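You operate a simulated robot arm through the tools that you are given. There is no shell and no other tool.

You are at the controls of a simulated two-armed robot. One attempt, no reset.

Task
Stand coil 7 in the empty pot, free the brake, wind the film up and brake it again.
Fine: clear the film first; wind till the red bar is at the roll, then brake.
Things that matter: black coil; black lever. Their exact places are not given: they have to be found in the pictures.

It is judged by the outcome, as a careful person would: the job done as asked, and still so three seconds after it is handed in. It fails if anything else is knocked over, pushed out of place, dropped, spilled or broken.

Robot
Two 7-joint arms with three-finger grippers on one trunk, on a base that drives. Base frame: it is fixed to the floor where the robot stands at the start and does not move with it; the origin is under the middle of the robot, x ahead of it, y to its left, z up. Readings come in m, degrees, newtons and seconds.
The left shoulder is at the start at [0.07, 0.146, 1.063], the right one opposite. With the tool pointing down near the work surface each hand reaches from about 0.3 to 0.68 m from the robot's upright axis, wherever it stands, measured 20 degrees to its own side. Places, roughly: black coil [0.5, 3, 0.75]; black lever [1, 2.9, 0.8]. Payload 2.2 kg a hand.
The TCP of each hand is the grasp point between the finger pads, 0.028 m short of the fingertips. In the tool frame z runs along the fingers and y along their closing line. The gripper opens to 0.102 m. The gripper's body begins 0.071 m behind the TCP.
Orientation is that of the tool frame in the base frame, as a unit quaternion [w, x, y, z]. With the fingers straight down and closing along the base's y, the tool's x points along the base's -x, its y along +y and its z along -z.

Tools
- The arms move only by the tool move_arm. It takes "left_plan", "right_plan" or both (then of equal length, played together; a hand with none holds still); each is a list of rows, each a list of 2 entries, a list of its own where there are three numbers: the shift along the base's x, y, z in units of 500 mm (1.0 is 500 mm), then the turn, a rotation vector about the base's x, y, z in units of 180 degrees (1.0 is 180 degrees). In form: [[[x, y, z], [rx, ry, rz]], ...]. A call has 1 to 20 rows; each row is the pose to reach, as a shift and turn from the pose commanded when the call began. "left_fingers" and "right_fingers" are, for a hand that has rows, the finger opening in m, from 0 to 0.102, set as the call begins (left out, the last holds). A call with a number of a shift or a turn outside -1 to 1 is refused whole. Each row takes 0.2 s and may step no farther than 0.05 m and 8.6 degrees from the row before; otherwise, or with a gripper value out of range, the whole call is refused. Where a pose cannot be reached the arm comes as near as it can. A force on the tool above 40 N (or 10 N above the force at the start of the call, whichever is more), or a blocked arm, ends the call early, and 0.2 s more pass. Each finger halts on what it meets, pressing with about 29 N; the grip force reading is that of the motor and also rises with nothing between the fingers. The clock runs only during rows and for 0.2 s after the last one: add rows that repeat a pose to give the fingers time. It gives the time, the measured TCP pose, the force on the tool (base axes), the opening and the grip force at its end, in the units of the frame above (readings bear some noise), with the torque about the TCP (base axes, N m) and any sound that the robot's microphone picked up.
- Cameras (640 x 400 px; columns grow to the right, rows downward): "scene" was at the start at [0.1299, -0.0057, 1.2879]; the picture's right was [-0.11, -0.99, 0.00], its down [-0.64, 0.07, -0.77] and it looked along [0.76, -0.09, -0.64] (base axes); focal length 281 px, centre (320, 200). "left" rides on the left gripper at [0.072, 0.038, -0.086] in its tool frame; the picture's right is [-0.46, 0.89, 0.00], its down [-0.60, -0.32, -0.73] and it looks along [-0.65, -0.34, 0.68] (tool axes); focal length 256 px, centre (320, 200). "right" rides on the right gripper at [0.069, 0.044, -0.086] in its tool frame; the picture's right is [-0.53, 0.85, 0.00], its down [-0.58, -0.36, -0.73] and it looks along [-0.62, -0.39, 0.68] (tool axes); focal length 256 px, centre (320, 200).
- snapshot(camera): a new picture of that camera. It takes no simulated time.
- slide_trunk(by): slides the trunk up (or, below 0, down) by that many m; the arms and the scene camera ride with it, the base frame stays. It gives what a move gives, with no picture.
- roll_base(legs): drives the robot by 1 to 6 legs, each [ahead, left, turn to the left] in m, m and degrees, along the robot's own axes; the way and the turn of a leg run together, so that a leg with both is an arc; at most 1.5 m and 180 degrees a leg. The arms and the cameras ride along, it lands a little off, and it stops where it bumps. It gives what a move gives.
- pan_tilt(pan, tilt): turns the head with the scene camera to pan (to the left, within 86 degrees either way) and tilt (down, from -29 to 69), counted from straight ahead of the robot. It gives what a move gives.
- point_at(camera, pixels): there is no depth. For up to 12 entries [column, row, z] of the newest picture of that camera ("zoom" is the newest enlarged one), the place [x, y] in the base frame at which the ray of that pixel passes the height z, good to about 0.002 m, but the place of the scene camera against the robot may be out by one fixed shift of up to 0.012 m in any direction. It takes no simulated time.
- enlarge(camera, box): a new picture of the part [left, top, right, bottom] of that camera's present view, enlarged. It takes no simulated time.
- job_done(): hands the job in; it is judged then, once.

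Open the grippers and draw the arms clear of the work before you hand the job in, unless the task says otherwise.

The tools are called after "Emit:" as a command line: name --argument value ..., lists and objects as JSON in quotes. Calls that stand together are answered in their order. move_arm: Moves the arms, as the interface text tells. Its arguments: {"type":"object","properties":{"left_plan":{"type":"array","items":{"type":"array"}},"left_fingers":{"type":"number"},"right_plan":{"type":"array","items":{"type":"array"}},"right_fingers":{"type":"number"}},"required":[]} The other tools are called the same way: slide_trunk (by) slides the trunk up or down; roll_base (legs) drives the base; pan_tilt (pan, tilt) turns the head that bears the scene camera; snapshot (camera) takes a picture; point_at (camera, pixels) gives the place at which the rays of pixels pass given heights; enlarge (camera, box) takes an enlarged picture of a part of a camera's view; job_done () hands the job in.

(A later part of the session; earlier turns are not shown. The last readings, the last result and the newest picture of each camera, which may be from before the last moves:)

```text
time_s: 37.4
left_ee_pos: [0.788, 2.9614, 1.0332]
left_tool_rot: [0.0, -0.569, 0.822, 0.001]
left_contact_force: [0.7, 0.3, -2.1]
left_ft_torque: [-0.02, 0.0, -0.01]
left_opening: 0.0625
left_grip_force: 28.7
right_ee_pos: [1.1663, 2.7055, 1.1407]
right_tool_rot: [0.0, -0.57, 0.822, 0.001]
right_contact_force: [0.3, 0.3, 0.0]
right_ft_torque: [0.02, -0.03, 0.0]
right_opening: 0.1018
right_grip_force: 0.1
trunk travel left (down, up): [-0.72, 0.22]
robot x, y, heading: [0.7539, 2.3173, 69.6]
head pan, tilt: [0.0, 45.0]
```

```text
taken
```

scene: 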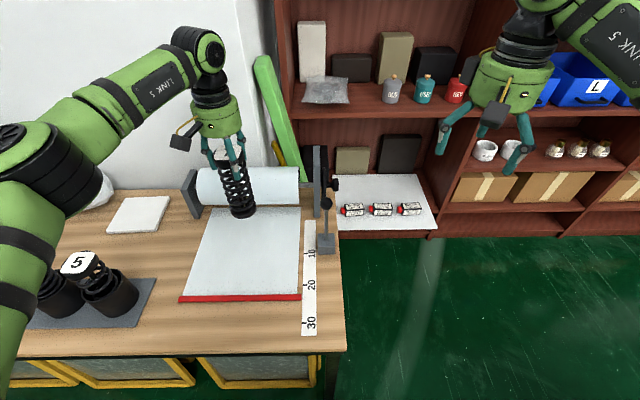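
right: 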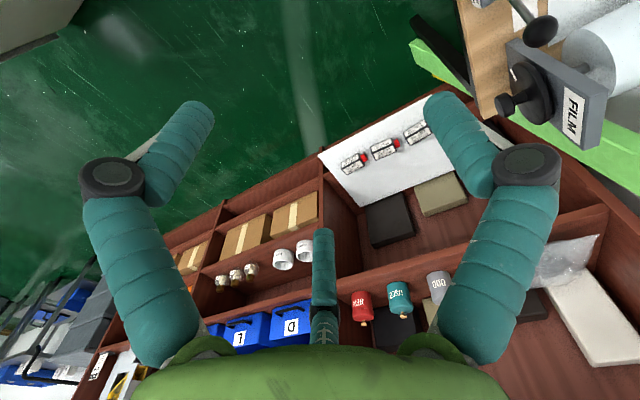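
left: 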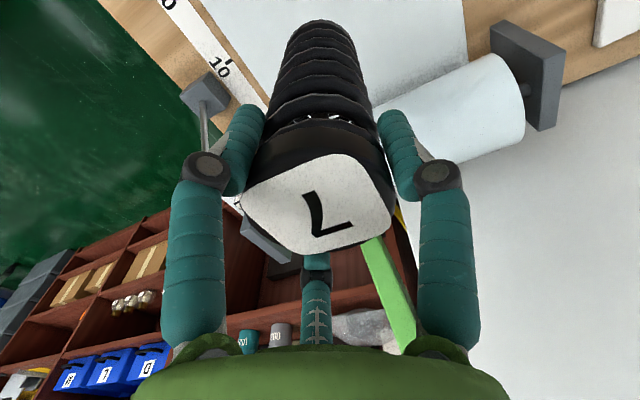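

Coil 7 hangs straight and the film is clear. I raise it further and sidestep 0.6 m left with a small retreat, to bring the empty pot into the left hand's reach.

Emit:
move_arm --left_plan '[[[0, 0, 0.08], [0, 0, 0]], [[0, 0, 0.15], [0, 0, 0]]]'

Emit:
roll_base --legs '[[-0.05, 0.3, 0], [0, 0.3, 0]]'

Emit:
pan_tilt --pan 15 --tilt 50

Emit:
snapshot --camera "scene"

Emit:
snapshot --camera "left"

Emit:
snapshot --camera "right"

```text
time_s: 38.0
left_ee_pos: [0.7881, 2.9633, 1.1079]
left_tool_rot: [0.0, -0.569, 0.822, 0.0]
left_contact_force: [0.1, 0.1, -1.9]
left_ft_torque: [-0.01, 0.02, 0.0]
left_opening: 0.0625
left_grip_force: 28.6
right_ee_pos: [1.168, 2.7064, 1.1385]
right_tool_rot: [0.001, -0.57, 0.822, 0.001]
right_contact_force: [0.3, 0.0, -0.6]
right_ft_torque: [0.02, 0.0, 0.0]
right_opening: 0.102
right_grip_force: 0.2
trunk travel left (down, up): [-0.72, 0.22]
robot x, y, heading: [0.7545, 2.3156, 69.7]
head pan, tilt: [0.0, 45.0]
```

```text
time_s: 41.7
left_ee_pos: [0.2143, 3.1274, 1.1075]
left_tool_rot: [0.0, -0.57, 0.821, 0.001]
left_contact_force: [0.2, 0.2, -1.9]
left_ft_torque: [0.01, 0.01, 0.0]
left_opening: 0.0623
left_grip_force: 29.2
right_ee_pos: [0.5927, 2.8699, 1.1395]
right_tool_rot: [0.0, -0.571, 0.821, 0.0]
right_contact_force: [-0.3, 0.4, 0.5]
right_ft_torque: [0.0, 0.04, 0.03]
right_opening: 0.1021
right_grip_force: 0.0
trunk travel left (down, up): [-0.72, 0.22]
robot x, y, heading: [0.1776, 2.4798, 69.9]
head pan, tilt: [0.0, 45.0]
```

```text
time_s: 42.4
left_ee_pos: [0.212, 3.1266, 1.1078]
left_tool_rot: [0.0, -0.571, 0.821, -0.001]
left_contact_force: [-0.4, -0.8, -0.6]
left_ft_torque: [-0.04, -0.02, 0.0]
left_opening: 0.0624
left_grip_force: 28.5
right_ee_pos: [0.5915, 2.8712, 1.1392]
right_tool_rot: [0.0, -0.571, 0.821, 0.0]
right_contact_force: [0.1, 0.4, -0.1]
right_ft_torque: [0.03, 0.02, -0.03]
right_opening: 0.1019
right_grip_force: 0.1
trunk travel left (down, up): [-0.72, 0.22]
robot x, y, heading: [0.1745, 2.48, 69.8]
head pan, tilt: [15.0, 50.0]
```

```text
taken
```

scene: 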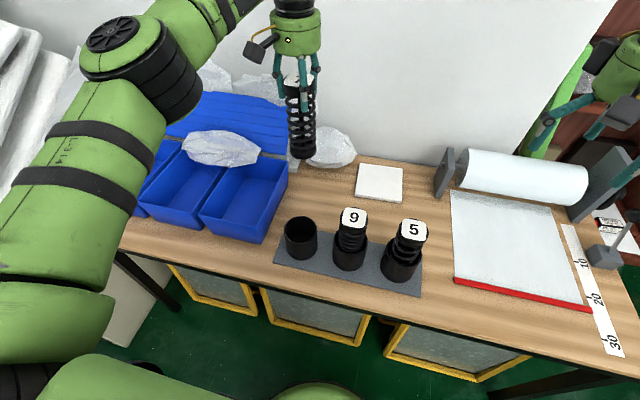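

```text
taken
```

left: 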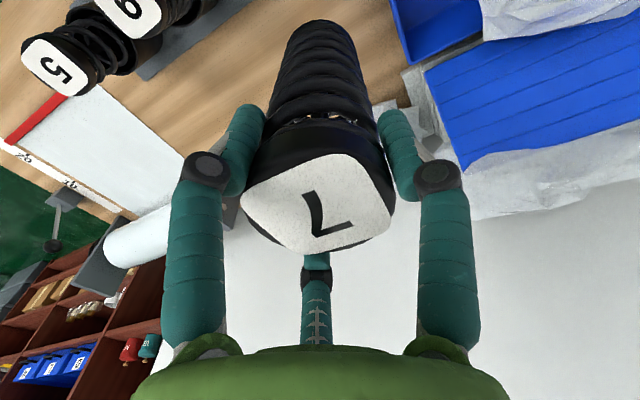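

```text
taken
```

right: 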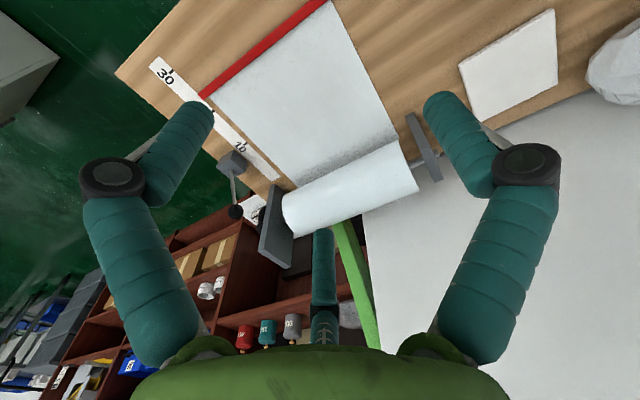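

I enlarge the pots to measure the empty pot's rim and floor.

Emit:
enlarge --camera "scene" --box '[260, 190, 440, 310]'

```text
3.33 times, centred on (350, 250) of scene
```

zoom: 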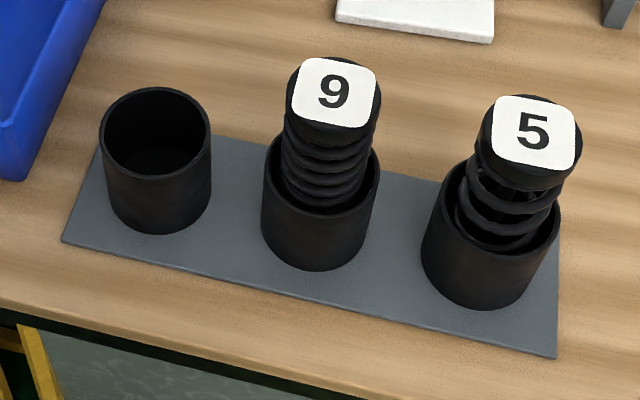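

Emit:
point_at --camera "zoom" --pixels '[[155, 132, 0.76], [155, 132, 0.775], [155, 132, 0.79], [158, 192, 0.705], [158, 234, 0.705], [100, 135, 0.775], [211, 133, 0.775], [333, 95, 0.87], [333, 95, 0.885], [320, 222, 0.705], [62, 240, 0.705], [557, 356, 0.705]]'

```text
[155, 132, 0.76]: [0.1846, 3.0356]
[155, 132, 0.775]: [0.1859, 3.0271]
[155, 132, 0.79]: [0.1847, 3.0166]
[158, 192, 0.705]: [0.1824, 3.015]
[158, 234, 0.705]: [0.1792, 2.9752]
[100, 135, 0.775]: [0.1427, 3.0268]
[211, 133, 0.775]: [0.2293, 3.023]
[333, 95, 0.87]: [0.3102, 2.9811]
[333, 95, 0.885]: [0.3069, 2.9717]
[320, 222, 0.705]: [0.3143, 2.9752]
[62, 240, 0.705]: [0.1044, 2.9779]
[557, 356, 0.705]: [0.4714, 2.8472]
```

Pot's centre is about (0.184,3.016), inner width ≈0.078 against the coil's 0.063. For better accuracy I draw the hand back and right so the left wrist camera sees the pot beside the coil.

Emit:
move_arm --left_plan '[[[0.0, 0.0, 0.06], [0, 0, 0]], [[0.02, -0.09, 0.06], [0, 0, 0]], [[0.04, -0.18, 0.06], [0, 0, 0]], [[0.06, -0.27, 0.06], [0, 0, 0]], [[0.08, -0.36, 0.06], [0, 0, 0]], [[0.1, -0.45, 0.06], [0, 0, 0]], [[0.1, -0.5, 0.06], [0, 0, 0]]]'

Emit:
snapshot --camera "left"

```text
time_s: 44.0
left_ee_pos: [0.2592, 2.8763, 1.1374]
left_tool_rot: [0.001, -0.571, 0.821, 0.001]
left_contact_force: [0.1, -0.2, -1.3]
left_ft_torque: [-0.01, 0.0, 0.05]
left_opening: 0.0625
left_grip_force: 28.9
right_ee_pos: [0.5918, 2.8711, 1.1401]
right_tool_rot: [0.0, -0.571, 0.821, 0.001]
right_contact_force: [-1.2, -0.3, -0.7]
right_ft_torque: [0.02, 0.0, -0.03]
right_opening: 0.102
right_grip_force: 0.1
trunk travel left (down, up): [-0.72, 0.22]
robot x, y, heading: [0.1786, 2.4803, 69.6]
head pan, tilt: [15.0, 50.0]
```

```text
taken
```

left: 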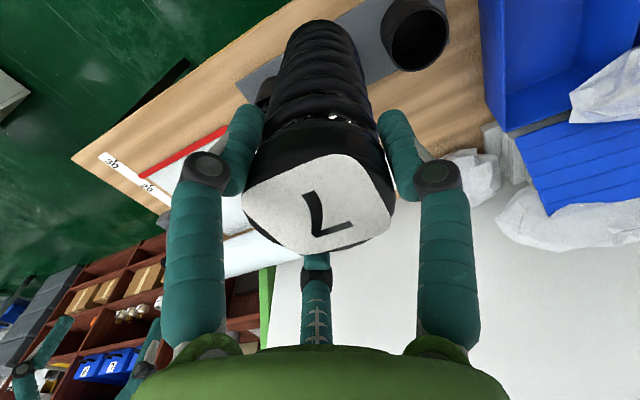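

The empty pot's opening shows at (417,36). I enlarge it and take points.

Emit:
enlarge --camera "left" --box '[360, 0, 480, 80]'

```text
5.00 times, centred on (420, 40) of left
```

zoom: 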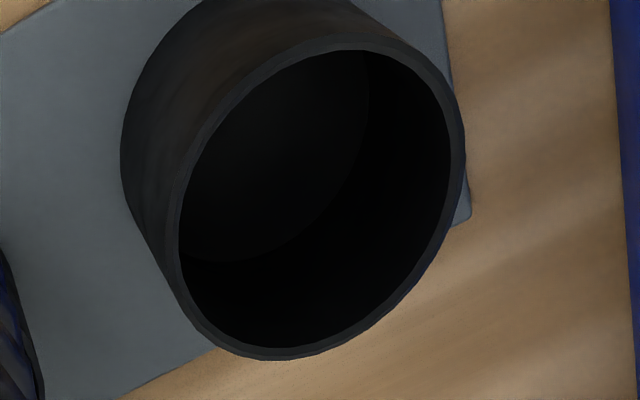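

Emit:
point_at --camera "zoom" --pixels '[[314, 199, 0.77], [314, 199, 0.78], [314, 199, 0.79], [345, 50, 0.78], [270, 348, 0.78], [180, 230, 0.78], [450, 150, 0.78]]'

```text
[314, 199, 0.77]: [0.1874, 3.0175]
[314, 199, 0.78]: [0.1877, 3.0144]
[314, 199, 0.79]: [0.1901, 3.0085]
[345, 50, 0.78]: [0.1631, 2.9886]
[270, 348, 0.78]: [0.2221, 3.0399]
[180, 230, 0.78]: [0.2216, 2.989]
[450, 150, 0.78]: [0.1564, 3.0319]
```

Pot centre from the wrist camera ≈(0.188,3.013), rim z≈0.785. I move the coil over it and lower to just above the rim.

Emit:
move_arm --left_plan '[[[-0.045, 0.085, 0], [0, 0, 0]], [[-0.09, 0.17, 0], [0, 0, 0]], [[-0.1434, 0.2724, 0], [0, 0, 0]], [[-0.1434, 0.2724, -0.09], [0, 0, 0]], [[-0.1434, 0.2724, -0.18], [0, 0, 0]], [[-0.1434, 0.2724, -0.27], [0, 0, 0]], [[-0.1434, 0.2724, -0.27], [0, 0, 0]]]'

Emit:
pan_tilt --pan 0 --tilt 50

Emit:
enlarge --camera "scene" --box '[150, 90, 350, 290]'

Emit:
snapshot --camera "left"

Emit:
snapshot --camera "right"

```text
refused: row 3 steps farther than a row can; nothing moved
```

```text
time_s: 44.8
left_ee_pos: [0.2608, 2.8782, 1.1353]
left_tool_rot: [0.0, -0.571, 0.821, 0.0]
left_contact_force: [-0.4, 0.5, -1.4]
left_ft_torque: [0.01, 0.01, -0.01]
left_opening: 0.0623
left_grip_force: 28.4
right_ee_pos: [0.5927, 2.8718, 1.1391]
right_tool_rot: [0.001, -0.571, 0.821, 0.001]
right_contact_force: [0.5, -0.3, -0.8]
right_ft_torque: [0.01, 0.03, -0.02]
right_opening: 0.102
right_grip_force: 0.0
trunk travel left (down, up): [-0.72, 0.22]
robot x, y, heading: [0.1793, 2.4794, 69.7]
head pan, tilt: [0.0, 50.0]
```

```text
2.00 times, centred on (250, 190) of scene
```

zoom: 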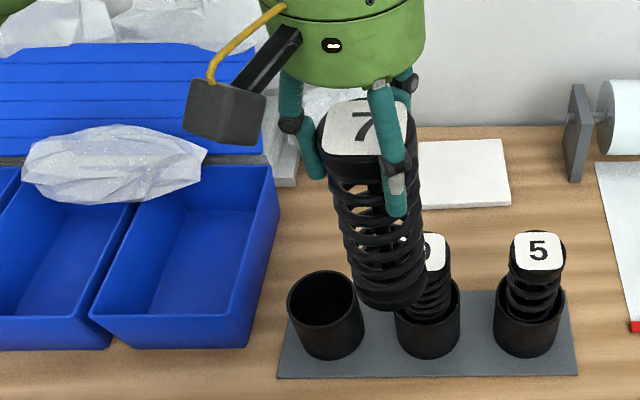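

```text
taken
```

left: 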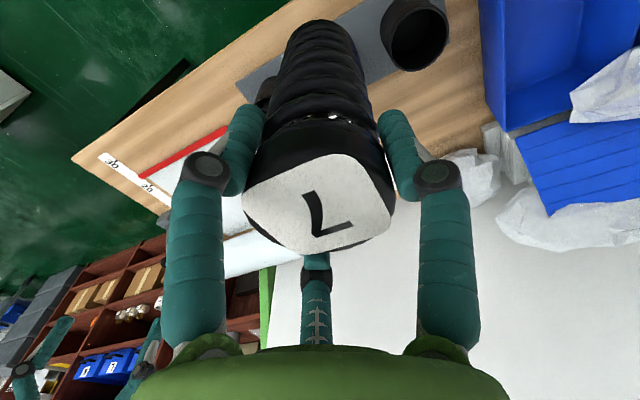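

```text
taken
```

right: 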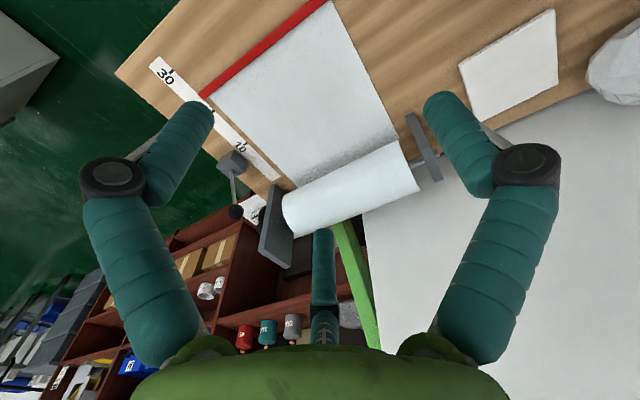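

The call was refused for step length; I split the move in finer steps.

Emit:
move_arm --left_plan '[[[-0.036, 0.068, 0], [0, 0, 0]], [[-0.072, 0.136, 0], [0, 0, 0]], [[-0.108, 0.203, 0], [0, 0, 0]], [[-0.145, 0.271, 0], [0, 0, 0]], [[-0.145, 0.271, -0.09], [0, 0, 0]], [[-0.145, 0.271, -0.18], [0, 0, 0]], [[-0.145, 0.271, -0.265], [0, 0, 0]], [[-0.145, 0.271, -0.265], [0, 0, 0]]]'

Emit:
enlarge --camera "scene" --box '[150, 90, 350, 290]'

Emit:
snapshot --camera "left"

```text
time_s: 46.6
left_ee_pos: [0.19, 3.0117, 1.003]
left_tool_rot: [0.001, -0.571, 0.821, 0.001]
left_contact_force: [0.6, -0.4, -2.3]
left_ft_torque: [-0.01, 0.03, 0.0]
left_opening: 0.0626
left_grip_force: 28.9
right_ee_pos: [0.5918, 2.8707, 1.1393]
right_tool_rot: [0.001, -0.571, 0.821, 0.0]
right_contact_force: [-0.3, 0.2, -0.4]
right_ft_torque: [0.03, 0.01, 0.0]
right_opening: 0.1019
right_grip_force: 0.1
trunk travel left (down, up): [-0.72, 0.22]
robot x, y, heading: [0.1757, 2.481, 69.6]
head pan, tilt: [0.0, 50.0]
```

```text
2.00 times, centred on (250, 190) of scene
```

zoom: 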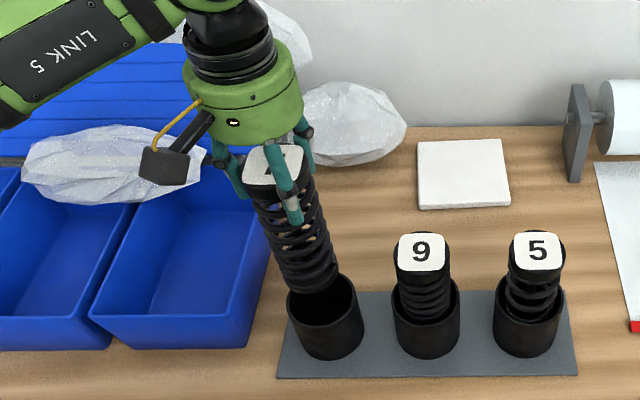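

```text
taken
```

left: 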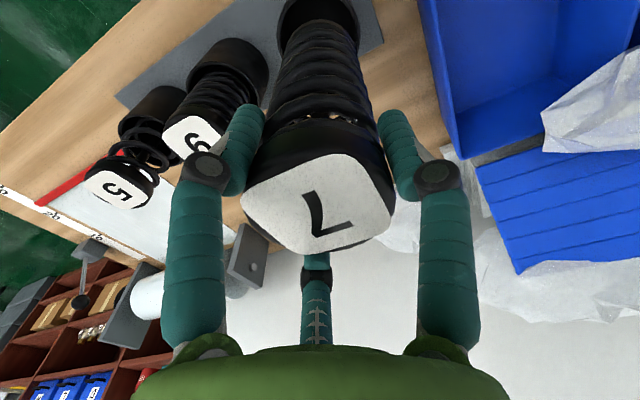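

The coil is over the pot but the image suggests some sideways offset. I measure coil top, bottom and pot rim in the zoom view.

Emit:
enlarge --camera "scene" --box '[250, 150, 350, 280]'

Emit:
enlarge --camera "left" --box '[240, 0, 400, 110]'

```text
3.08 times, centred on (300, 215) of scene
```

zoom: 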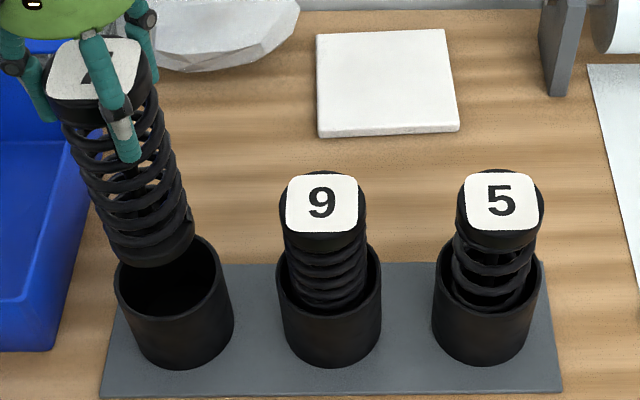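

```text
3.64 times, centred on (320, 55) of left
```

zoom: 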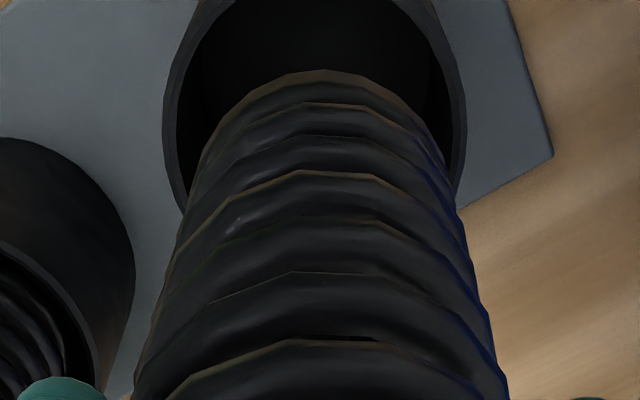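

Emit:
enlarge --camera "scene" --box '[250, 150, 350, 280]'

Emit:
point_at --camera "zoom" --pixels '[[150, 234, 0.845], [150, 264, 0.845], [107, 240, 0.845], [195, 232, 0.845], [98, 72, 1.023], [175, 276, 0.785], [117, 280, 0.785], [234, 276, 0.785], [184, 367, 0.705]]'

```text
3.08 times, centred on (300, 215) of scene
```

zoom: 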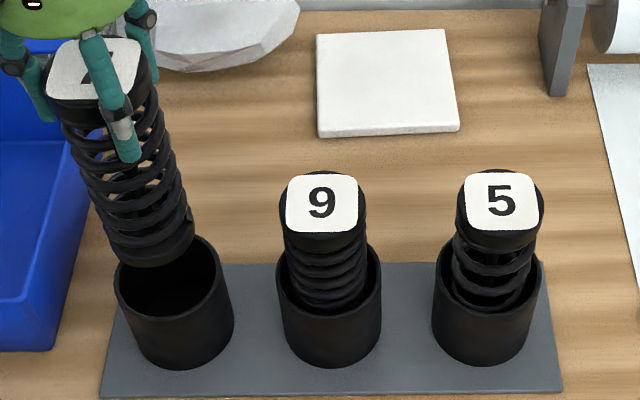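

```text
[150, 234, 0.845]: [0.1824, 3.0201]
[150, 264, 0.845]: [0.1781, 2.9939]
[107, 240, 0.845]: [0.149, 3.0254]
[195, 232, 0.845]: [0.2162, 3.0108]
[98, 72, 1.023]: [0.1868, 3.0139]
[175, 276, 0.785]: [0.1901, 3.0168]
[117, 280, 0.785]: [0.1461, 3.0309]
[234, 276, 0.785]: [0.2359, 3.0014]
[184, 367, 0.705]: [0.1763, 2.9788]
```

Bottom of the coil is a few mm toward −x of the pot's axis. I shift +4 mm in x, −1 mm in y, and lower the bottom just past the rim, watching the force.

Emit:
move_arm --left_plan '[[[0.008, -0.002, -0.03], [0, 0, 0]], [[0.008, -0.002, -0.08], [0, 0, 0]], [[0.008, -0.002, -0.13], [0, 0, 0]], [[0.008, -0.002, -0.16], [0, 0, 0]]]'

Emit:
enlarge --camera "scene" --box '[250, 150, 350, 280]'

Emit:
enlarge --camera "left" --box '[240, 0, 400, 110]'

```text
time_s: 47.6
left_ee_pos: [0.1941, 3.0123, 0.9245]
left_tool_rot: [0.0, -0.571, 0.821, 0.0]
left_contact_force: [0.5, -0.9, -1.9]
left_ft_torque: [0.01, -0.02, -0.03]
left_opening: 0.0625
left_grip_force: 29.2
right_ee_pos: [0.5911, 2.8713, 1.1399]
right_tool_rot: [0.0, -0.57, 0.822, 0.0]
right_contact_force: [0.3, 0.4, 0.5]
right_ft_torque: [0.0, 0.04, 0.02]
right_opening: 0.1019
right_grip_force: 0.1
trunk travel left (down, up): [-0.72, 0.22]
robot x, y, heading: [0.1781, 2.4825, 69.8]
head pan, tilt: [0.0, 50.0]
```

```text
3.08 times, centred on (300, 215) of scene
```

zoom: 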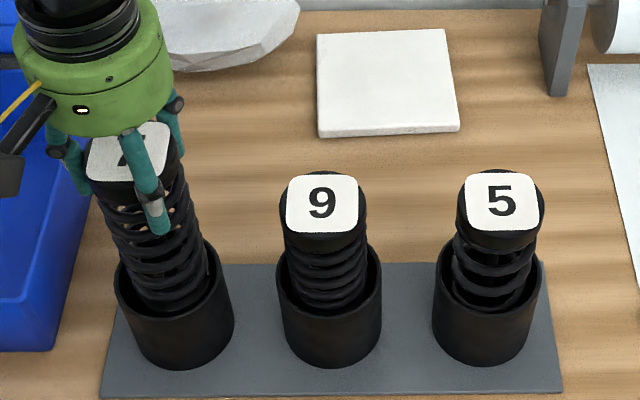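

```text
3.64 times, centred on (320, 55) of left
```

zoom: 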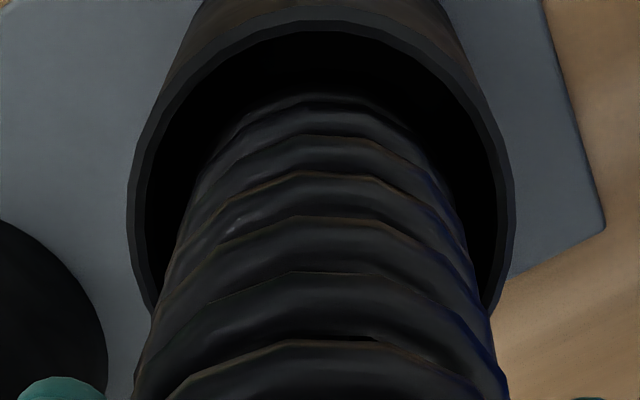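

The coil is inside the rim without contact and well centred. I lower it to the floor of the pot in small steps.

Emit:
move_arm --left_plan '[[[0.001, 0.0, -0.03], [0, 0, 0]], [[0.001, 0, -0.06], [0, 0, 0]], [[0.001, 0, -0.09], [0, 0, 0]], [[0.001, 0, -0.1], [0, 0, 0]]]'

Emit:
enlarge --camera "scene" --box '[250, 150, 350, 280]'

```text
time_s: 48.6
left_ee_pos: [0.1932, 3.0118, 0.8736]
left_tool_rot: [0.0, -0.571, 0.821, 0.001]
left_contact_force: [0.2, -0.1, -1.5]
left_ft_torque: [0.02, -0.02, 0.0]
left_opening: 0.0626
left_grip_force: 28.9
right_ee_pos: [0.5917, 2.8708, 1.1394]
right_tool_rot: [0.0, -0.571, 0.821, -0.001]
right_contact_force: [0.0, 0.0, -0.5]
right_ft_torque: [-0.03, 0.05, -0.01]
right_opening: 0.1022
right_grip_force: 0.0
trunk travel left (down, up): [-0.72, 0.22]
robot x, y, heading: [0.173, 2.4792, 69.7]
head pan, tilt: [0.0, 50.0]
```

```text
3.08 times, centred on (300, 215) of scene
```

zoom: 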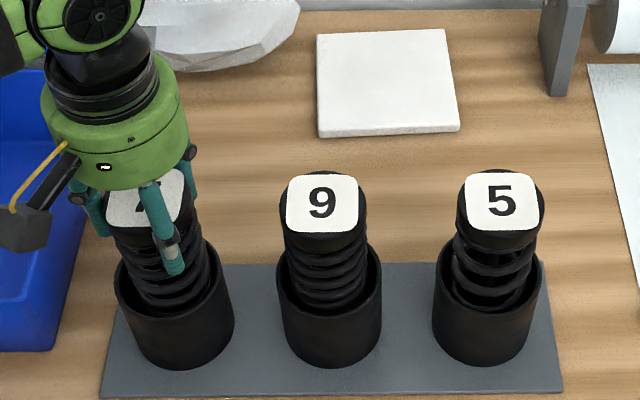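

Still hanging free (−1.5 N). I go down by millimetres until the contact force rises.

Emit:
move_arm --left_plan '[[[0, 0, -0.004], [0, 0, 0]], [[0, 0, -0.008], [0, 0, 0]], [[0, 0, -0.012], [0, 0, 0]]]'

```text
time_s: 49.4
left_ee_pos: [0.1935, 3.0122, 0.8692]
left_tool_rot: [0.001, -0.57, 0.821, -0.001]
left_contact_force: [0.2, -0.6, -1.5]
left_ft_torque: [0.01, -0.03, -0.02]
left_opening: 0.0626
left_grip_force: 29.2
right_ee_pos: [0.5933, 2.8708, 1.1393]
right_tool_rot: [0.001, -0.571, 0.821, 0.0]
right_contact_force: [-0.6, -0.1, -0.9]
right_ft_torque: [-0.01, -0.03, 0.01]
right_opening: 0.1018
right_grip_force: 0.0
trunk travel left (down, up): [-0.72, 0.22]
robot x, y, heading: [0.1814, 2.4779, 69.6]
head pan, tilt: [0.0, 50.0]
```

Emit:
move_arm --left_plan '[[[0, 0, -0.004], [0, 0, 0]], [[0, 0, -0.007], [0, 0, 0]], [[0, 0, -0.01], [0, 0, 0]]]'

```text
time_s: 50.2
left_ee_pos: [0.1934, 3.0113, 0.8671]
left_tool_rot: [0.004, -0.571, 0.821, 0.001]
left_contact_force: [-0.8, 1.8, 17.2]
left_ft_torque: [-0.2, 0.11, -0.05]
left_opening: 0.0626
left_grip_force: 29.7
right_ee_pos: [0.5923, 2.868, 1.1401]
right_tool_rot: [0.001, -0.571, 0.821, 0.001]
right_contact_force: [-0.6, 0.5, 0.2]
right_ft_torque: [-0.01, -0.03, -0.01]
right_opening: 0.1019
right_grip_force: 0.0
trunk travel left (down, up): [-0.72, 0.22]
robot x, y, heading: [0.1743, 2.4796, 69.7]
head pan, tilt: [0.0, 50.0]
```

The coil has touched the pot's floor at TCP z=0.867 (17 N). I ease up 2 mm and open the fingers.

Emit:
move_arm --left_plan '[[[0, 0, 0.005], [0, 0, 0]], [[0, 0, 0.005], [0, 0, 0]]]'

Emit:
move_arm --left_plan '[[[0, 0, 0], [0, 0, 0]], [[0, 0, 0], [0, 0, 0]], [[0, 0, 0], [0, 0, 0]]]' --left_fingers 0.1

Emit:
enlarge --camera "scene" --box '[250, 150, 350, 280]'

Emit:
snapshot --camera "left"

```text
time_s: 50.8
left_ee_pos: [0.1934, 3.0097, 0.8665]
left_tool_rot: [0.0, -0.571, 0.821, 0.001]
left_contact_force: [2.1, 2.4, 9.9]
left_ft_torque: [0.27, -0.53, 0.11]
left_opening: 0.0624
left_grip_force: 28.7
right_ee_pos: [0.5918, 2.8698, 1.1401]
right_tool_rot: [0.0, -0.57, 0.821, 0.001]
right_contact_force: [-0.6, 0.5, 0.7]
right_ft_torque: [-0.01, 0.01, -0.02]
right_opening: 0.1021
right_grip_force: 0.0
trunk travel left (down, up): [-0.72, 0.22]
robot x, y, heading: [0.1833, 2.4851, 69.4]
head pan, tilt: [0.0, 50.0]
```

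```text
time_s: 51.6
left_ee_pos: [0.1924, 3.0107, 0.866]
left_tool_rot: [0.001, -0.57, 0.821, -0.001]
left_contact_force: [0.8, -0.6, -0.8]
left_ft_torque: [0.03, -0.03, -0.01]
left_opening: 0.1001
left_grip_force: 0.2
right_ee_pos: [0.5921, 2.8691, 1.1395]
right_tool_rot: [0.001, -0.571, 0.821, 0.0]
right_contact_force: [-0.4, 0.0, 0.0]
right_ft_torque: [0.01, -0.02, -0.03]
right_opening: 0.1019
right_grip_force: 0.0
trunk travel left (down, up): [-0.72, 0.22]
robot x, y, heading: [0.1817, 2.4799, 69.7]
head pan, tilt: [0.0, 50.0]
```

```text
3.08 times, centred on (300, 215) of scene
```

zoom: 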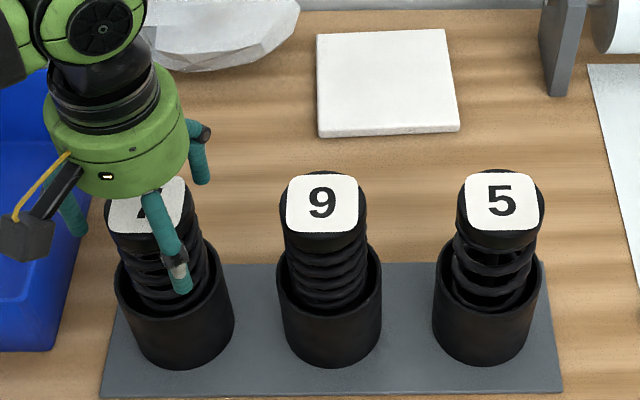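

```text
taken
```

left: 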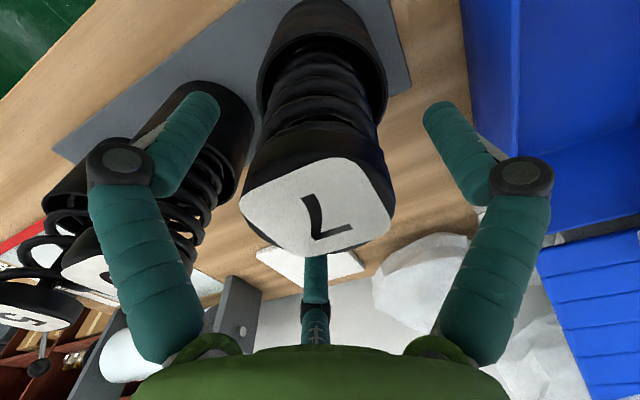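

Released; coil 7 stands in its pot. I raise the left hand straight up.

Emit:
move_arm --left_plan '[[[0, 0, 0.06], [0, 0, 0]], [[0, 0, 0.14], [0, 0, 0]], [[0, 0, 0.23], [0, 0, 0]], [[0, 0, 0.32], [0, 0, 0]], [[0, 0, 0.41], [0, 0, 0]], [[0, 0, 0.5], [0, 0, 0]]]'

Emit:
enlarge --camera "scene" --box '[230, 130, 370, 290]'

```text
time_s: 53.0
left_ee_pos: [0.1953, 3.0086, 1.1202]
left_tool_rot: [0.0, -0.571, 0.821, 0.0]
left_contact_force: [0.6, -0.7, -0.4]
left_ft_torque: [0.01, -0.01, -0.01]
left_opening: 0.1
left_grip_force: 0.1
right_ee_pos: [0.5923, 2.8693, 1.139]
right_tool_rot: [-0.001, -0.571, 0.821, 0.001]
right_contact_force: [-0.1, 0.2, 0.1]
right_ft_torque: [0.07, -0.02, -0.03]
right_opening: 0.1018
right_grip_force: 0.1
trunk travel left (down, up): [-0.72, 0.22]
robot x, y, heading: [0.1766, 2.48, 69.9]
head pan, tilt: [0.0, 50.0]
```

```text
2.50 times, centred on (300, 210) of scene
```

zoom: 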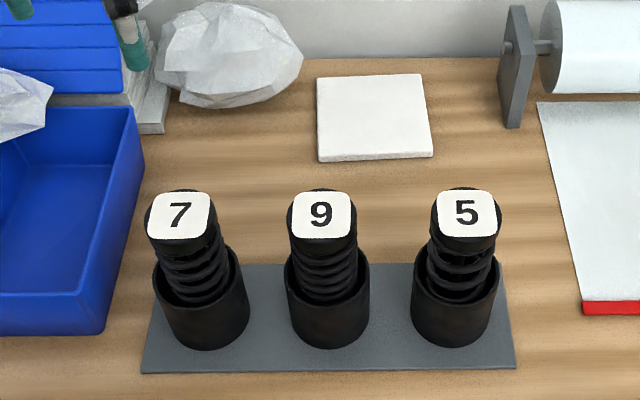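

Coil 7 stands properly beside 9 and 5. Now I retreat and drive right along the bench to view the brake and the wheel.

Emit:
roll_base --legs '[[-0.2, 0, 0], [0, 0.0, 0], [0, -0.8, 0]]'

Emit:
pan_tilt --pan -25 --tilt 35

Emit:
snapshot --camera "scene"

```text
time_s: 58.8
left_ee_pos: [0.8799, 2.5431, 1.1188]
left_tool_rot: [0.0, -0.569, 0.823, 0.0]
left_contact_force: [0.7, 0.2, 0.6]
left_ft_torque: [0.0, 0.01, 0.0]
left_opening: 0.0999
left_grip_force: 0.0
right_ee_pos: [1.278, 2.401, 1.1392]
right_tool_rot: [0.001, -0.568, 0.823, 0.0]
right_contact_force: [-0.4, 0.0, 0.1]
right_ft_torque: [0.0, 0.01, 0.05]
right_opening: 0.1019
right_grip_force: 0.1
trunk travel left (down, up): [-0.72, 0.22]
robot x, y, heading: [0.863, 2.0132, 69.5]
head pan, tilt: [0.0, 50.0]
```

```text
time_s: 59.7
left_ee_pos: [0.8813, 2.5431, 1.1175]
left_tool_rot: [0.0, -0.569, 0.822, 0.0]
left_contact_force: [0.7, 0.7, -0.3]
left_ft_torque: [-0.04, -0.01, 0.01]
left_opening: 0.1002
left_grip_force: 0.0
right_ee_pos: [1.2782, 2.4013, 1.1388]
right_tool_rot: [0.001, -0.569, 0.822, 0.0]
right_contact_force: [-0.1, 0.0, -0.3]
right_ft_torque: [0.0, 0.0, -0.02]
right_opening: 0.102
right_grip_force: 0.1
trunk travel left (down, up): [-0.72, 0.22]
robot x, y, heading: [0.8663, 2.0168, 69.2]
head pan, tilt: [-25.0, 35.0]
```

```text
taken
```

scene: 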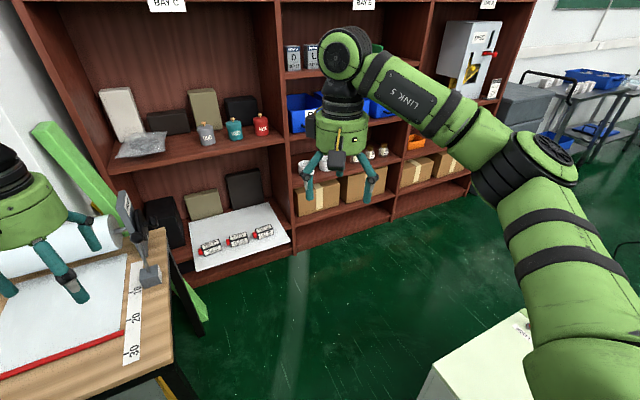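

The lever and wheel are visible at (145,240). I enlarge and map the floor area right of the table.

Emit:
enlarge --camera "scene" --box '[90, 180, 190, 290]'

Emit:
point_at --camera "scene" --pixels '[[206, 293, 0], [300, 253, 0], [390, 218, 0], [470, 195, 0], [205, 318, 0], [440, 362, 0.42], [500, 330, 0.42], [290, 240, 0.4], [190, 270, 0.4], [505, 345, 0.42]]'

```text
3.64 times, centred on (140, 235) of scene
```

zoom: 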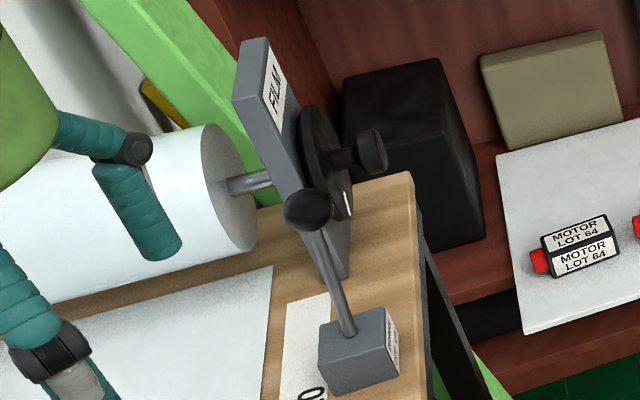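

```text
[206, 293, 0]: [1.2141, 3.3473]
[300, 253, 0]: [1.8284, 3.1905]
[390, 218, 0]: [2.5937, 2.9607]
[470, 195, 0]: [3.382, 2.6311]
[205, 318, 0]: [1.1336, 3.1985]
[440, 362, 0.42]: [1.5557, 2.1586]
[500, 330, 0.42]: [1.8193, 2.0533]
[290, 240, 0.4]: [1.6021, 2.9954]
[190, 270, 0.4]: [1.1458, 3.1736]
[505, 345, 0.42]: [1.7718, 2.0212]
```

The passage between table corner (0.92,2.62) and box corner (1.56,2.16) is ≈0.78 m; the base is ≈0.56 m wide. I turn left here to face along the axle (heading 159.5°), then back carefully through to the first waypoint.

Emit:
roll_base --legs '[[0, 0, 90.3]]'

Emit:
pan_tilt --pan -60 --tilt 45

Emit:
snapshot --camera "scene"

```text
time_s: 63.9
left_ee_pos: [0.3324, 2.0424, 1.1186]
left_tool_rot: [0.0, 0.982, -0.19, 0.0]
left_contact_force: [0.2, 0.1, -0.4]
left_ft_torque: [0.03, 0.02, 0.01]
left_opening: 0.1002
left_grip_force: 0.1
right_ee_pos: [0.4826, 2.4355, 1.14]
right_tool_rot: [0.001, 0.982, -0.19, 0.0]
right_contact_force: [0.6, 0.4, 0.5]
right_ft_torque: [0.03, 0.01, -0.02]
right_opening: 0.1019
right_grip_force: 0.1
trunk travel left (down, up): [-0.72, 0.22]
robot x, y, heading: [0.8627, 2.0121, 158.2]
head pan, tilt: [-25.0, 35.0]
```

```text
time_s: 64.9
left_ee_pos: [0.3321, 2.042, 1.1186]
left_tool_rot: [0.0, 0.982, -0.189, 0.0]
left_contact_force: [0.2, -0.4, 0.5]
left_ft_torque: [-0.01, -0.01, -0.01]
left_opening: 0.1
left_grip_force: 0.1
right_ee_pos: [0.482, 2.4371, 1.1398]
right_tool_rot: [0.0, 0.982, -0.19, -0.001]
right_contact_force: [-0.4, 0.7, -0.2]
right_ft_torque: [0.0, 0.03, -0.01]
right_opening: 0.1021
right_grip_force: 0.2
trunk travel left (down, up): [-0.72, 0.22]
robot x, y, heading: [0.8645, 2.011, 158.2]
head pan, tilt: [-60.0, 45.0]
```

```text
taken
```

scene: 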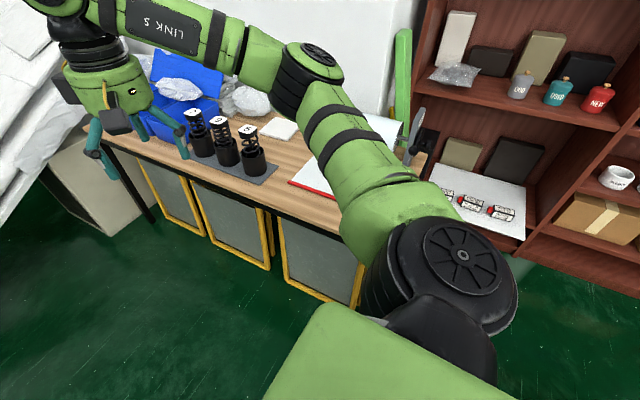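

The arm passes above everything on the bench. I drive the first diagonal leg to the gap's middle.

Emit:
roll_base --legs '[[-0.218, -0.487, 1.3]]'

Emit:
snapshot --camera "scene"

```text
time_s: 68.0
left_ee_pos: [0.7085, 2.3936, 1.1189]
left_tool_rot: [0.0, 0.984, -0.177, 0.0]
left_contact_force: [0.1, -1.1, -0.3]
left_ft_torque: [0.0, -0.03, -0.01]
left_opening: 0.0999
left_grip_force: 0.1
right_ee_pos: [0.8483, 2.7914, 1.1387]
right_tool_rot: [0.0, 0.984, -0.177, 0.0]
right_contact_force: [-0.4, -0.8, -0.2]
right_ft_torque: [-0.01, 0.0, 0.0]
right_opening: 0.1018
right_grip_force: 0.1
trunk travel left (down, up): [-0.72, 0.22]
robot x, y, heading: [1.2392, 2.3781, 159.5]
head pan, tilt: [-60.0, 45.0]
```

```text
taken
```

scene: 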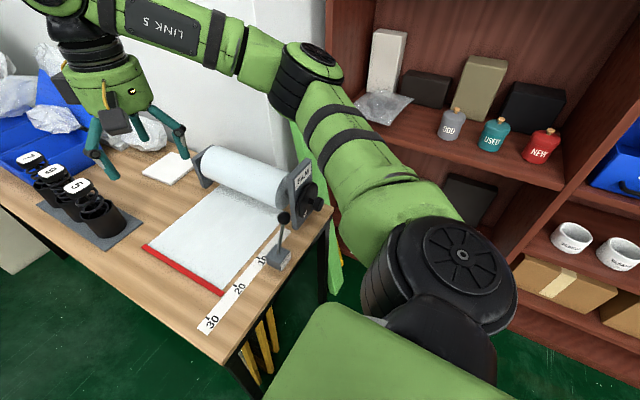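

Clear so far. I drive on to (1.45,2.62) and look at the lever and wheel.

Emit:
roll_base --legs '[[-0.113, -0.3, 0]]'

Emit:
pan_tilt --pan -20 --tilt 45

Emit:
snapshot --camera "scene"

Emit:
snapshot --camera "right"

```text
time_s: 70.1
left_ee_pos: [0.9181, 2.6395, 1.118]
left_tool_rot: [-0.001, 0.984, -0.176, 0.0]
left_contact_force: [-0.8, -1.0, 0.2]
left_ft_torque: [0.03, 0.0, 0.0]
left_opening: 0.0999
left_grip_force: 0.0
right_ee_pos: [1.0574, 3.0371, 1.139]
right_tool_rot: [-0.001, 0.984, -0.176, 0.0]
right_contact_force: [-0.3, -1.1, 0.1]
right_ft_torque: [-0.01, 0.04, 0.03]
right_opening: 0.1021
right_grip_force: 0.1
trunk travel left (down, up): [-0.72, 0.22]
robot x, y, heading: [1.4516, 2.6277, 159.4]
head pan, tilt: [-60.0, 45.0]
```

```text
time_s: 71.2
left_ee_pos: [0.9187, 2.6408, 1.1191]
left_tool_rot: [0.0, 0.984, -0.178, 0.0]
left_contact_force: [0.3, -0.6, -0.5]
left_ft_torque: [-0.04, -0.02, 0.01]
left_opening: 0.1
left_grip_force: 0.1
right_ee_pos: [1.0591, 3.0379, 1.1388]
right_tool_rot: [0.0, 0.984, -0.176, -0.001]
right_contact_force: [0.1, -1.0, 0.0]
right_ft_torque: [0.01, 0.0, -0.01]
right_opening: 0.1017
right_grip_force: 0.0
trunk travel left (down, up): [-0.72, 0.22]
robot x, y, heading: [1.4521, 2.6242, 159.9]
head pan, tilt: [-20.0, 45.0]
```

```text
taken
```

scene: 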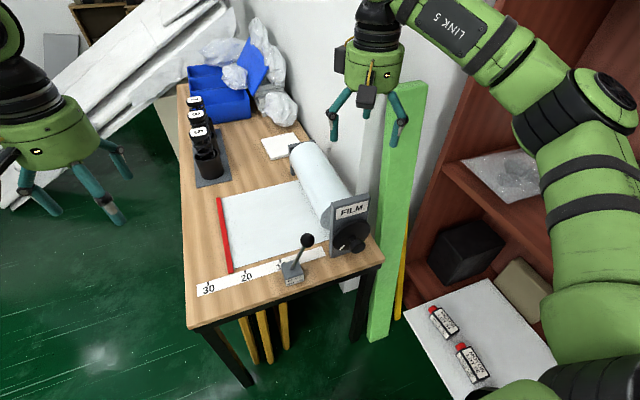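

```text
taken
```

right: 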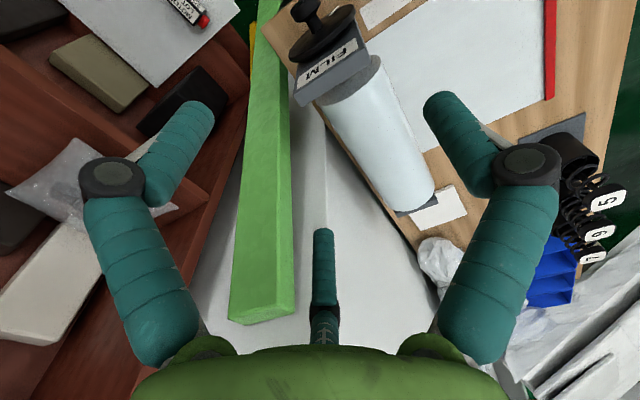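

Now the FILM plate, wheel and lever are seen from the side. I enlarge them.

Emit:
enlarge --camera "scene" --box '[260, 180, 390, 300]'

Emit:
enlarge --camera "right" --box '[270, 0, 400, 110]'

```text
3.33 times, centred on (325, 240) of scene
```

zoom: 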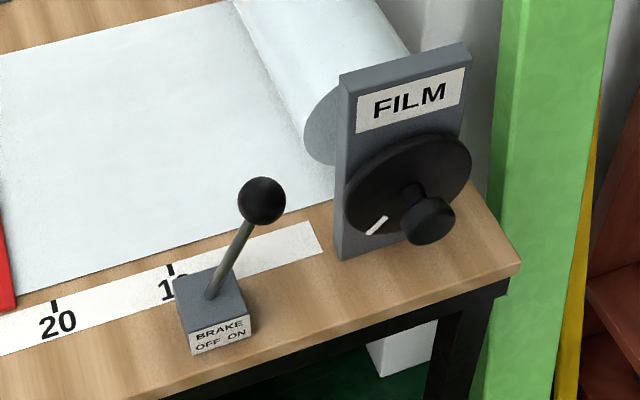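

```text
3.64 times, centred on (335, 55) of right
```

zoom: 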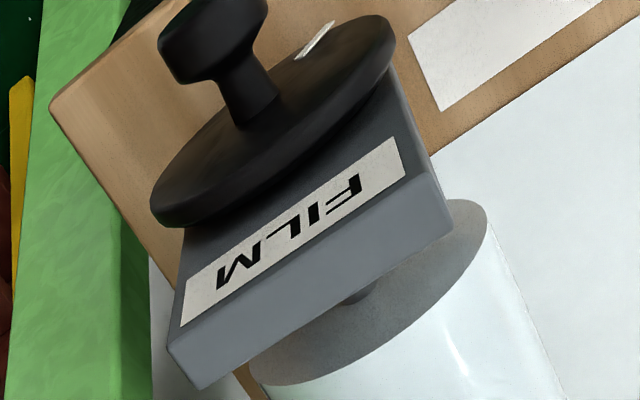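

The block reads "BRAKE OFF | ON" — OFF toward the front (left here), ON toward the plate; the lever now leans to ON. I triangulate wheel, knob and lever ball with both cameras.

Emit:
point_at --camera "zoom" --pixels '[[205, 40, 0.8], [205, 40, 0.83], [205, 40, 0.86], [272, 122, 0.8], [272, 122, 0.83], [272, 122, 0.86], [168, 350, 0.93], [450, 210, 0.93]]'

Emit:
enlarge --camera "scene" --box '[260, 180, 390, 300]'

Emit:
point_at --camera "zoom" --pixels '[[432, 222, 0.8], [432, 222, 0.83], [432, 222, 0.86], [408, 187, 0.8], [408, 187, 0.83], [408, 187, 0.86], [262, 200, 0.82], [262, 200, 0.84], [262, 200, 0.86], [208, 296, 0.74], [471, 47, 0.93], [340, 78, 0.93]]'

```text
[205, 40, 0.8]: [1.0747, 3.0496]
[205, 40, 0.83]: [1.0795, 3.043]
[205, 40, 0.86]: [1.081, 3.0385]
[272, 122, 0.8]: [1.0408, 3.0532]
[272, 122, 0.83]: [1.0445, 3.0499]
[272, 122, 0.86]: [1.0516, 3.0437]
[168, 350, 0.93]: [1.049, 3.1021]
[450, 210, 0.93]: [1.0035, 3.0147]
```

```text
3.33 times, centred on (325, 240) of scene
```

zoom: 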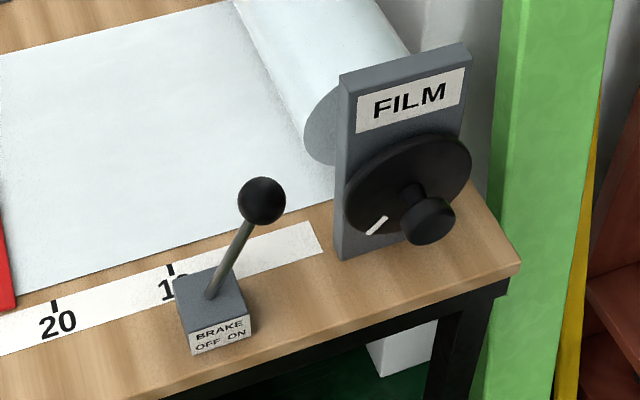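

```text
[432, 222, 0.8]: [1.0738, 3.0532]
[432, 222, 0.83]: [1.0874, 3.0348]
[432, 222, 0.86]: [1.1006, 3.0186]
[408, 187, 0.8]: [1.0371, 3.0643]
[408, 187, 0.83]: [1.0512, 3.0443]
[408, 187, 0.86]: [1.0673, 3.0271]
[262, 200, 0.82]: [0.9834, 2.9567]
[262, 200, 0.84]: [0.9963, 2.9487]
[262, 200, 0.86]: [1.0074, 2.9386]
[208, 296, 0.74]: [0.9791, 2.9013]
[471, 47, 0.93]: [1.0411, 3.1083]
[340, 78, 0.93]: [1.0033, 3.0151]
```

Axis of the wheel ≈ through (1.078,3.042,z 0.817) along u; the knob is central, so it is turned by twisting. I move the right hand back to view the lever from its own camera.

Emit:
move_arm --right_plan '[[[0.04, -0.076, 0], [0, 0, 0]], [[0.08, -0.153, 0], [0, 0, 0]], [[0.12, -0.229, 0], [0, 0, 0]], [[0.164, -0.306, 0], [0, 0, 0]]]' --right_fingers 0.06

Emit:
snapshot --camera "right"

Emit:
snapshot --camera "scene"

```text
time_s: 72.2
left_ee_pos: [0.9187, 2.6386, 1.1189]
left_tool_rot: [-0.002, 0.984, -0.176, -0.001]
left_contact_force: [-0.2, 0.1, 0.2]
left_ft_torque: [0.06, 0.01, 0.01]
left_opening: 0.1002
left_grip_force: 0.1
right_ee_pos: [1.1418, 2.8815, 1.1403]
right_tool_rot: [-0.001, 0.984, -0.176, -0.001]
right_contact_force: [0.1, 0.0, 0.1]
right_ft_torque: [0.03, 0.0, -0.05]
right_opening: 0.0598
right_grip_force: 0.1
trunk travel left (down, up): [-0.72, 0.22]
robot x, y, heading: [1.4475, 2.6243, 159.7]
head pan, tilt: [-20.0, 45.0]
```

```text
taken
```

right: 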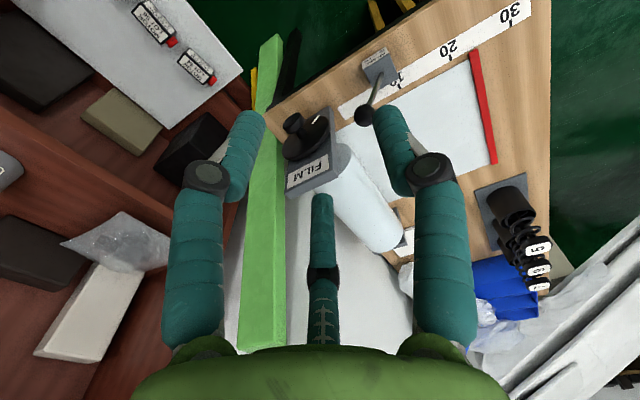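

```text
taken
```

scene: 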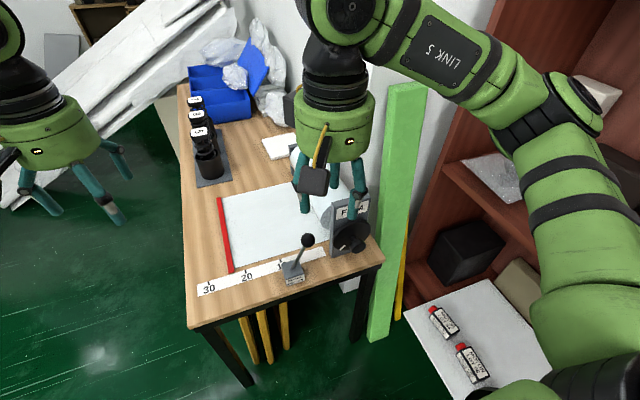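

Emit:
enlarge --camera "right" --box '[270, 30, 430, 200]'

```text
2.35 times, centred on (350, 115) of right
```

zoom: 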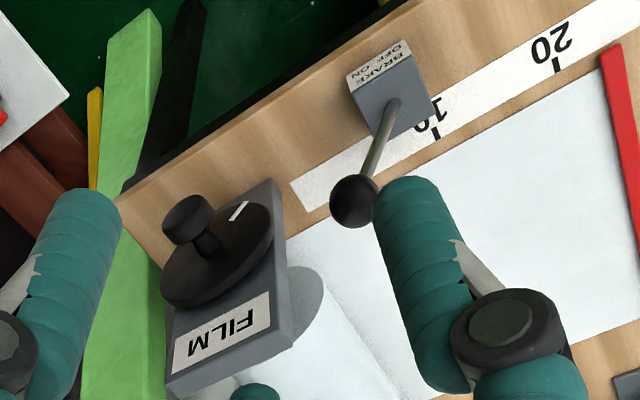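

Emit:
point_at --camera "zoom" --pixels '[[353, 202, 0.82], [353, 202, 0.84], [353, 202, 0.86], [392, 105, 0.74], [182, 215, 0.8], [182, 215, 0.82], [182, 215, 0.84], [218, 255, 0.81], [218, 255, 0.83], [275, 195, 0.82], [160, 290, 0.82]]'

Emit:
enlarge --camera "scene" --box '[260, 180, 390, 300]'

Emit:
point_at --camera "zoom" --pixels '[[262, 200, 0.82], [262, 200, 0.84], [262, 200, 0.86], [208, 296, 0.74]]'

```text
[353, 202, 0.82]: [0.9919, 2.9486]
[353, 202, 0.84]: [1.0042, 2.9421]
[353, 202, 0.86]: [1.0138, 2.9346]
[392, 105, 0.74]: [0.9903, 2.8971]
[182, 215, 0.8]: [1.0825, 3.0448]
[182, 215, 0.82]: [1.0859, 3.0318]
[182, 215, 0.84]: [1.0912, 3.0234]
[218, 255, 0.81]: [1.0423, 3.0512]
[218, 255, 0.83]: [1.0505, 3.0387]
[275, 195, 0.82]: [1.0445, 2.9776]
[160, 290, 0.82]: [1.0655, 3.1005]
```

```text
3.33 times, centred on (325, 240) of scene
```

zoom: 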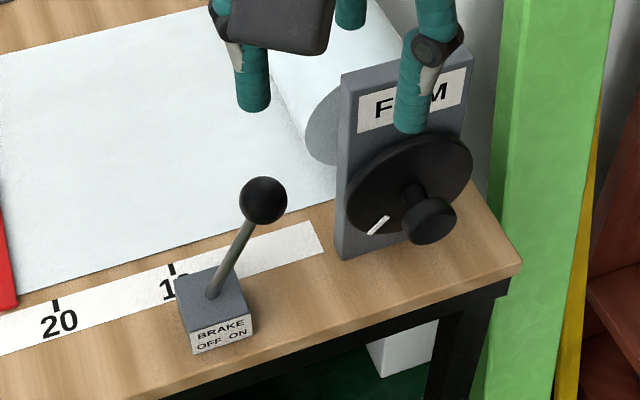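

```text
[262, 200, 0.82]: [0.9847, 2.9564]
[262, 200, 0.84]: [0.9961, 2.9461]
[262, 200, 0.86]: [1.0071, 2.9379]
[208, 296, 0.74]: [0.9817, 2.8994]
```

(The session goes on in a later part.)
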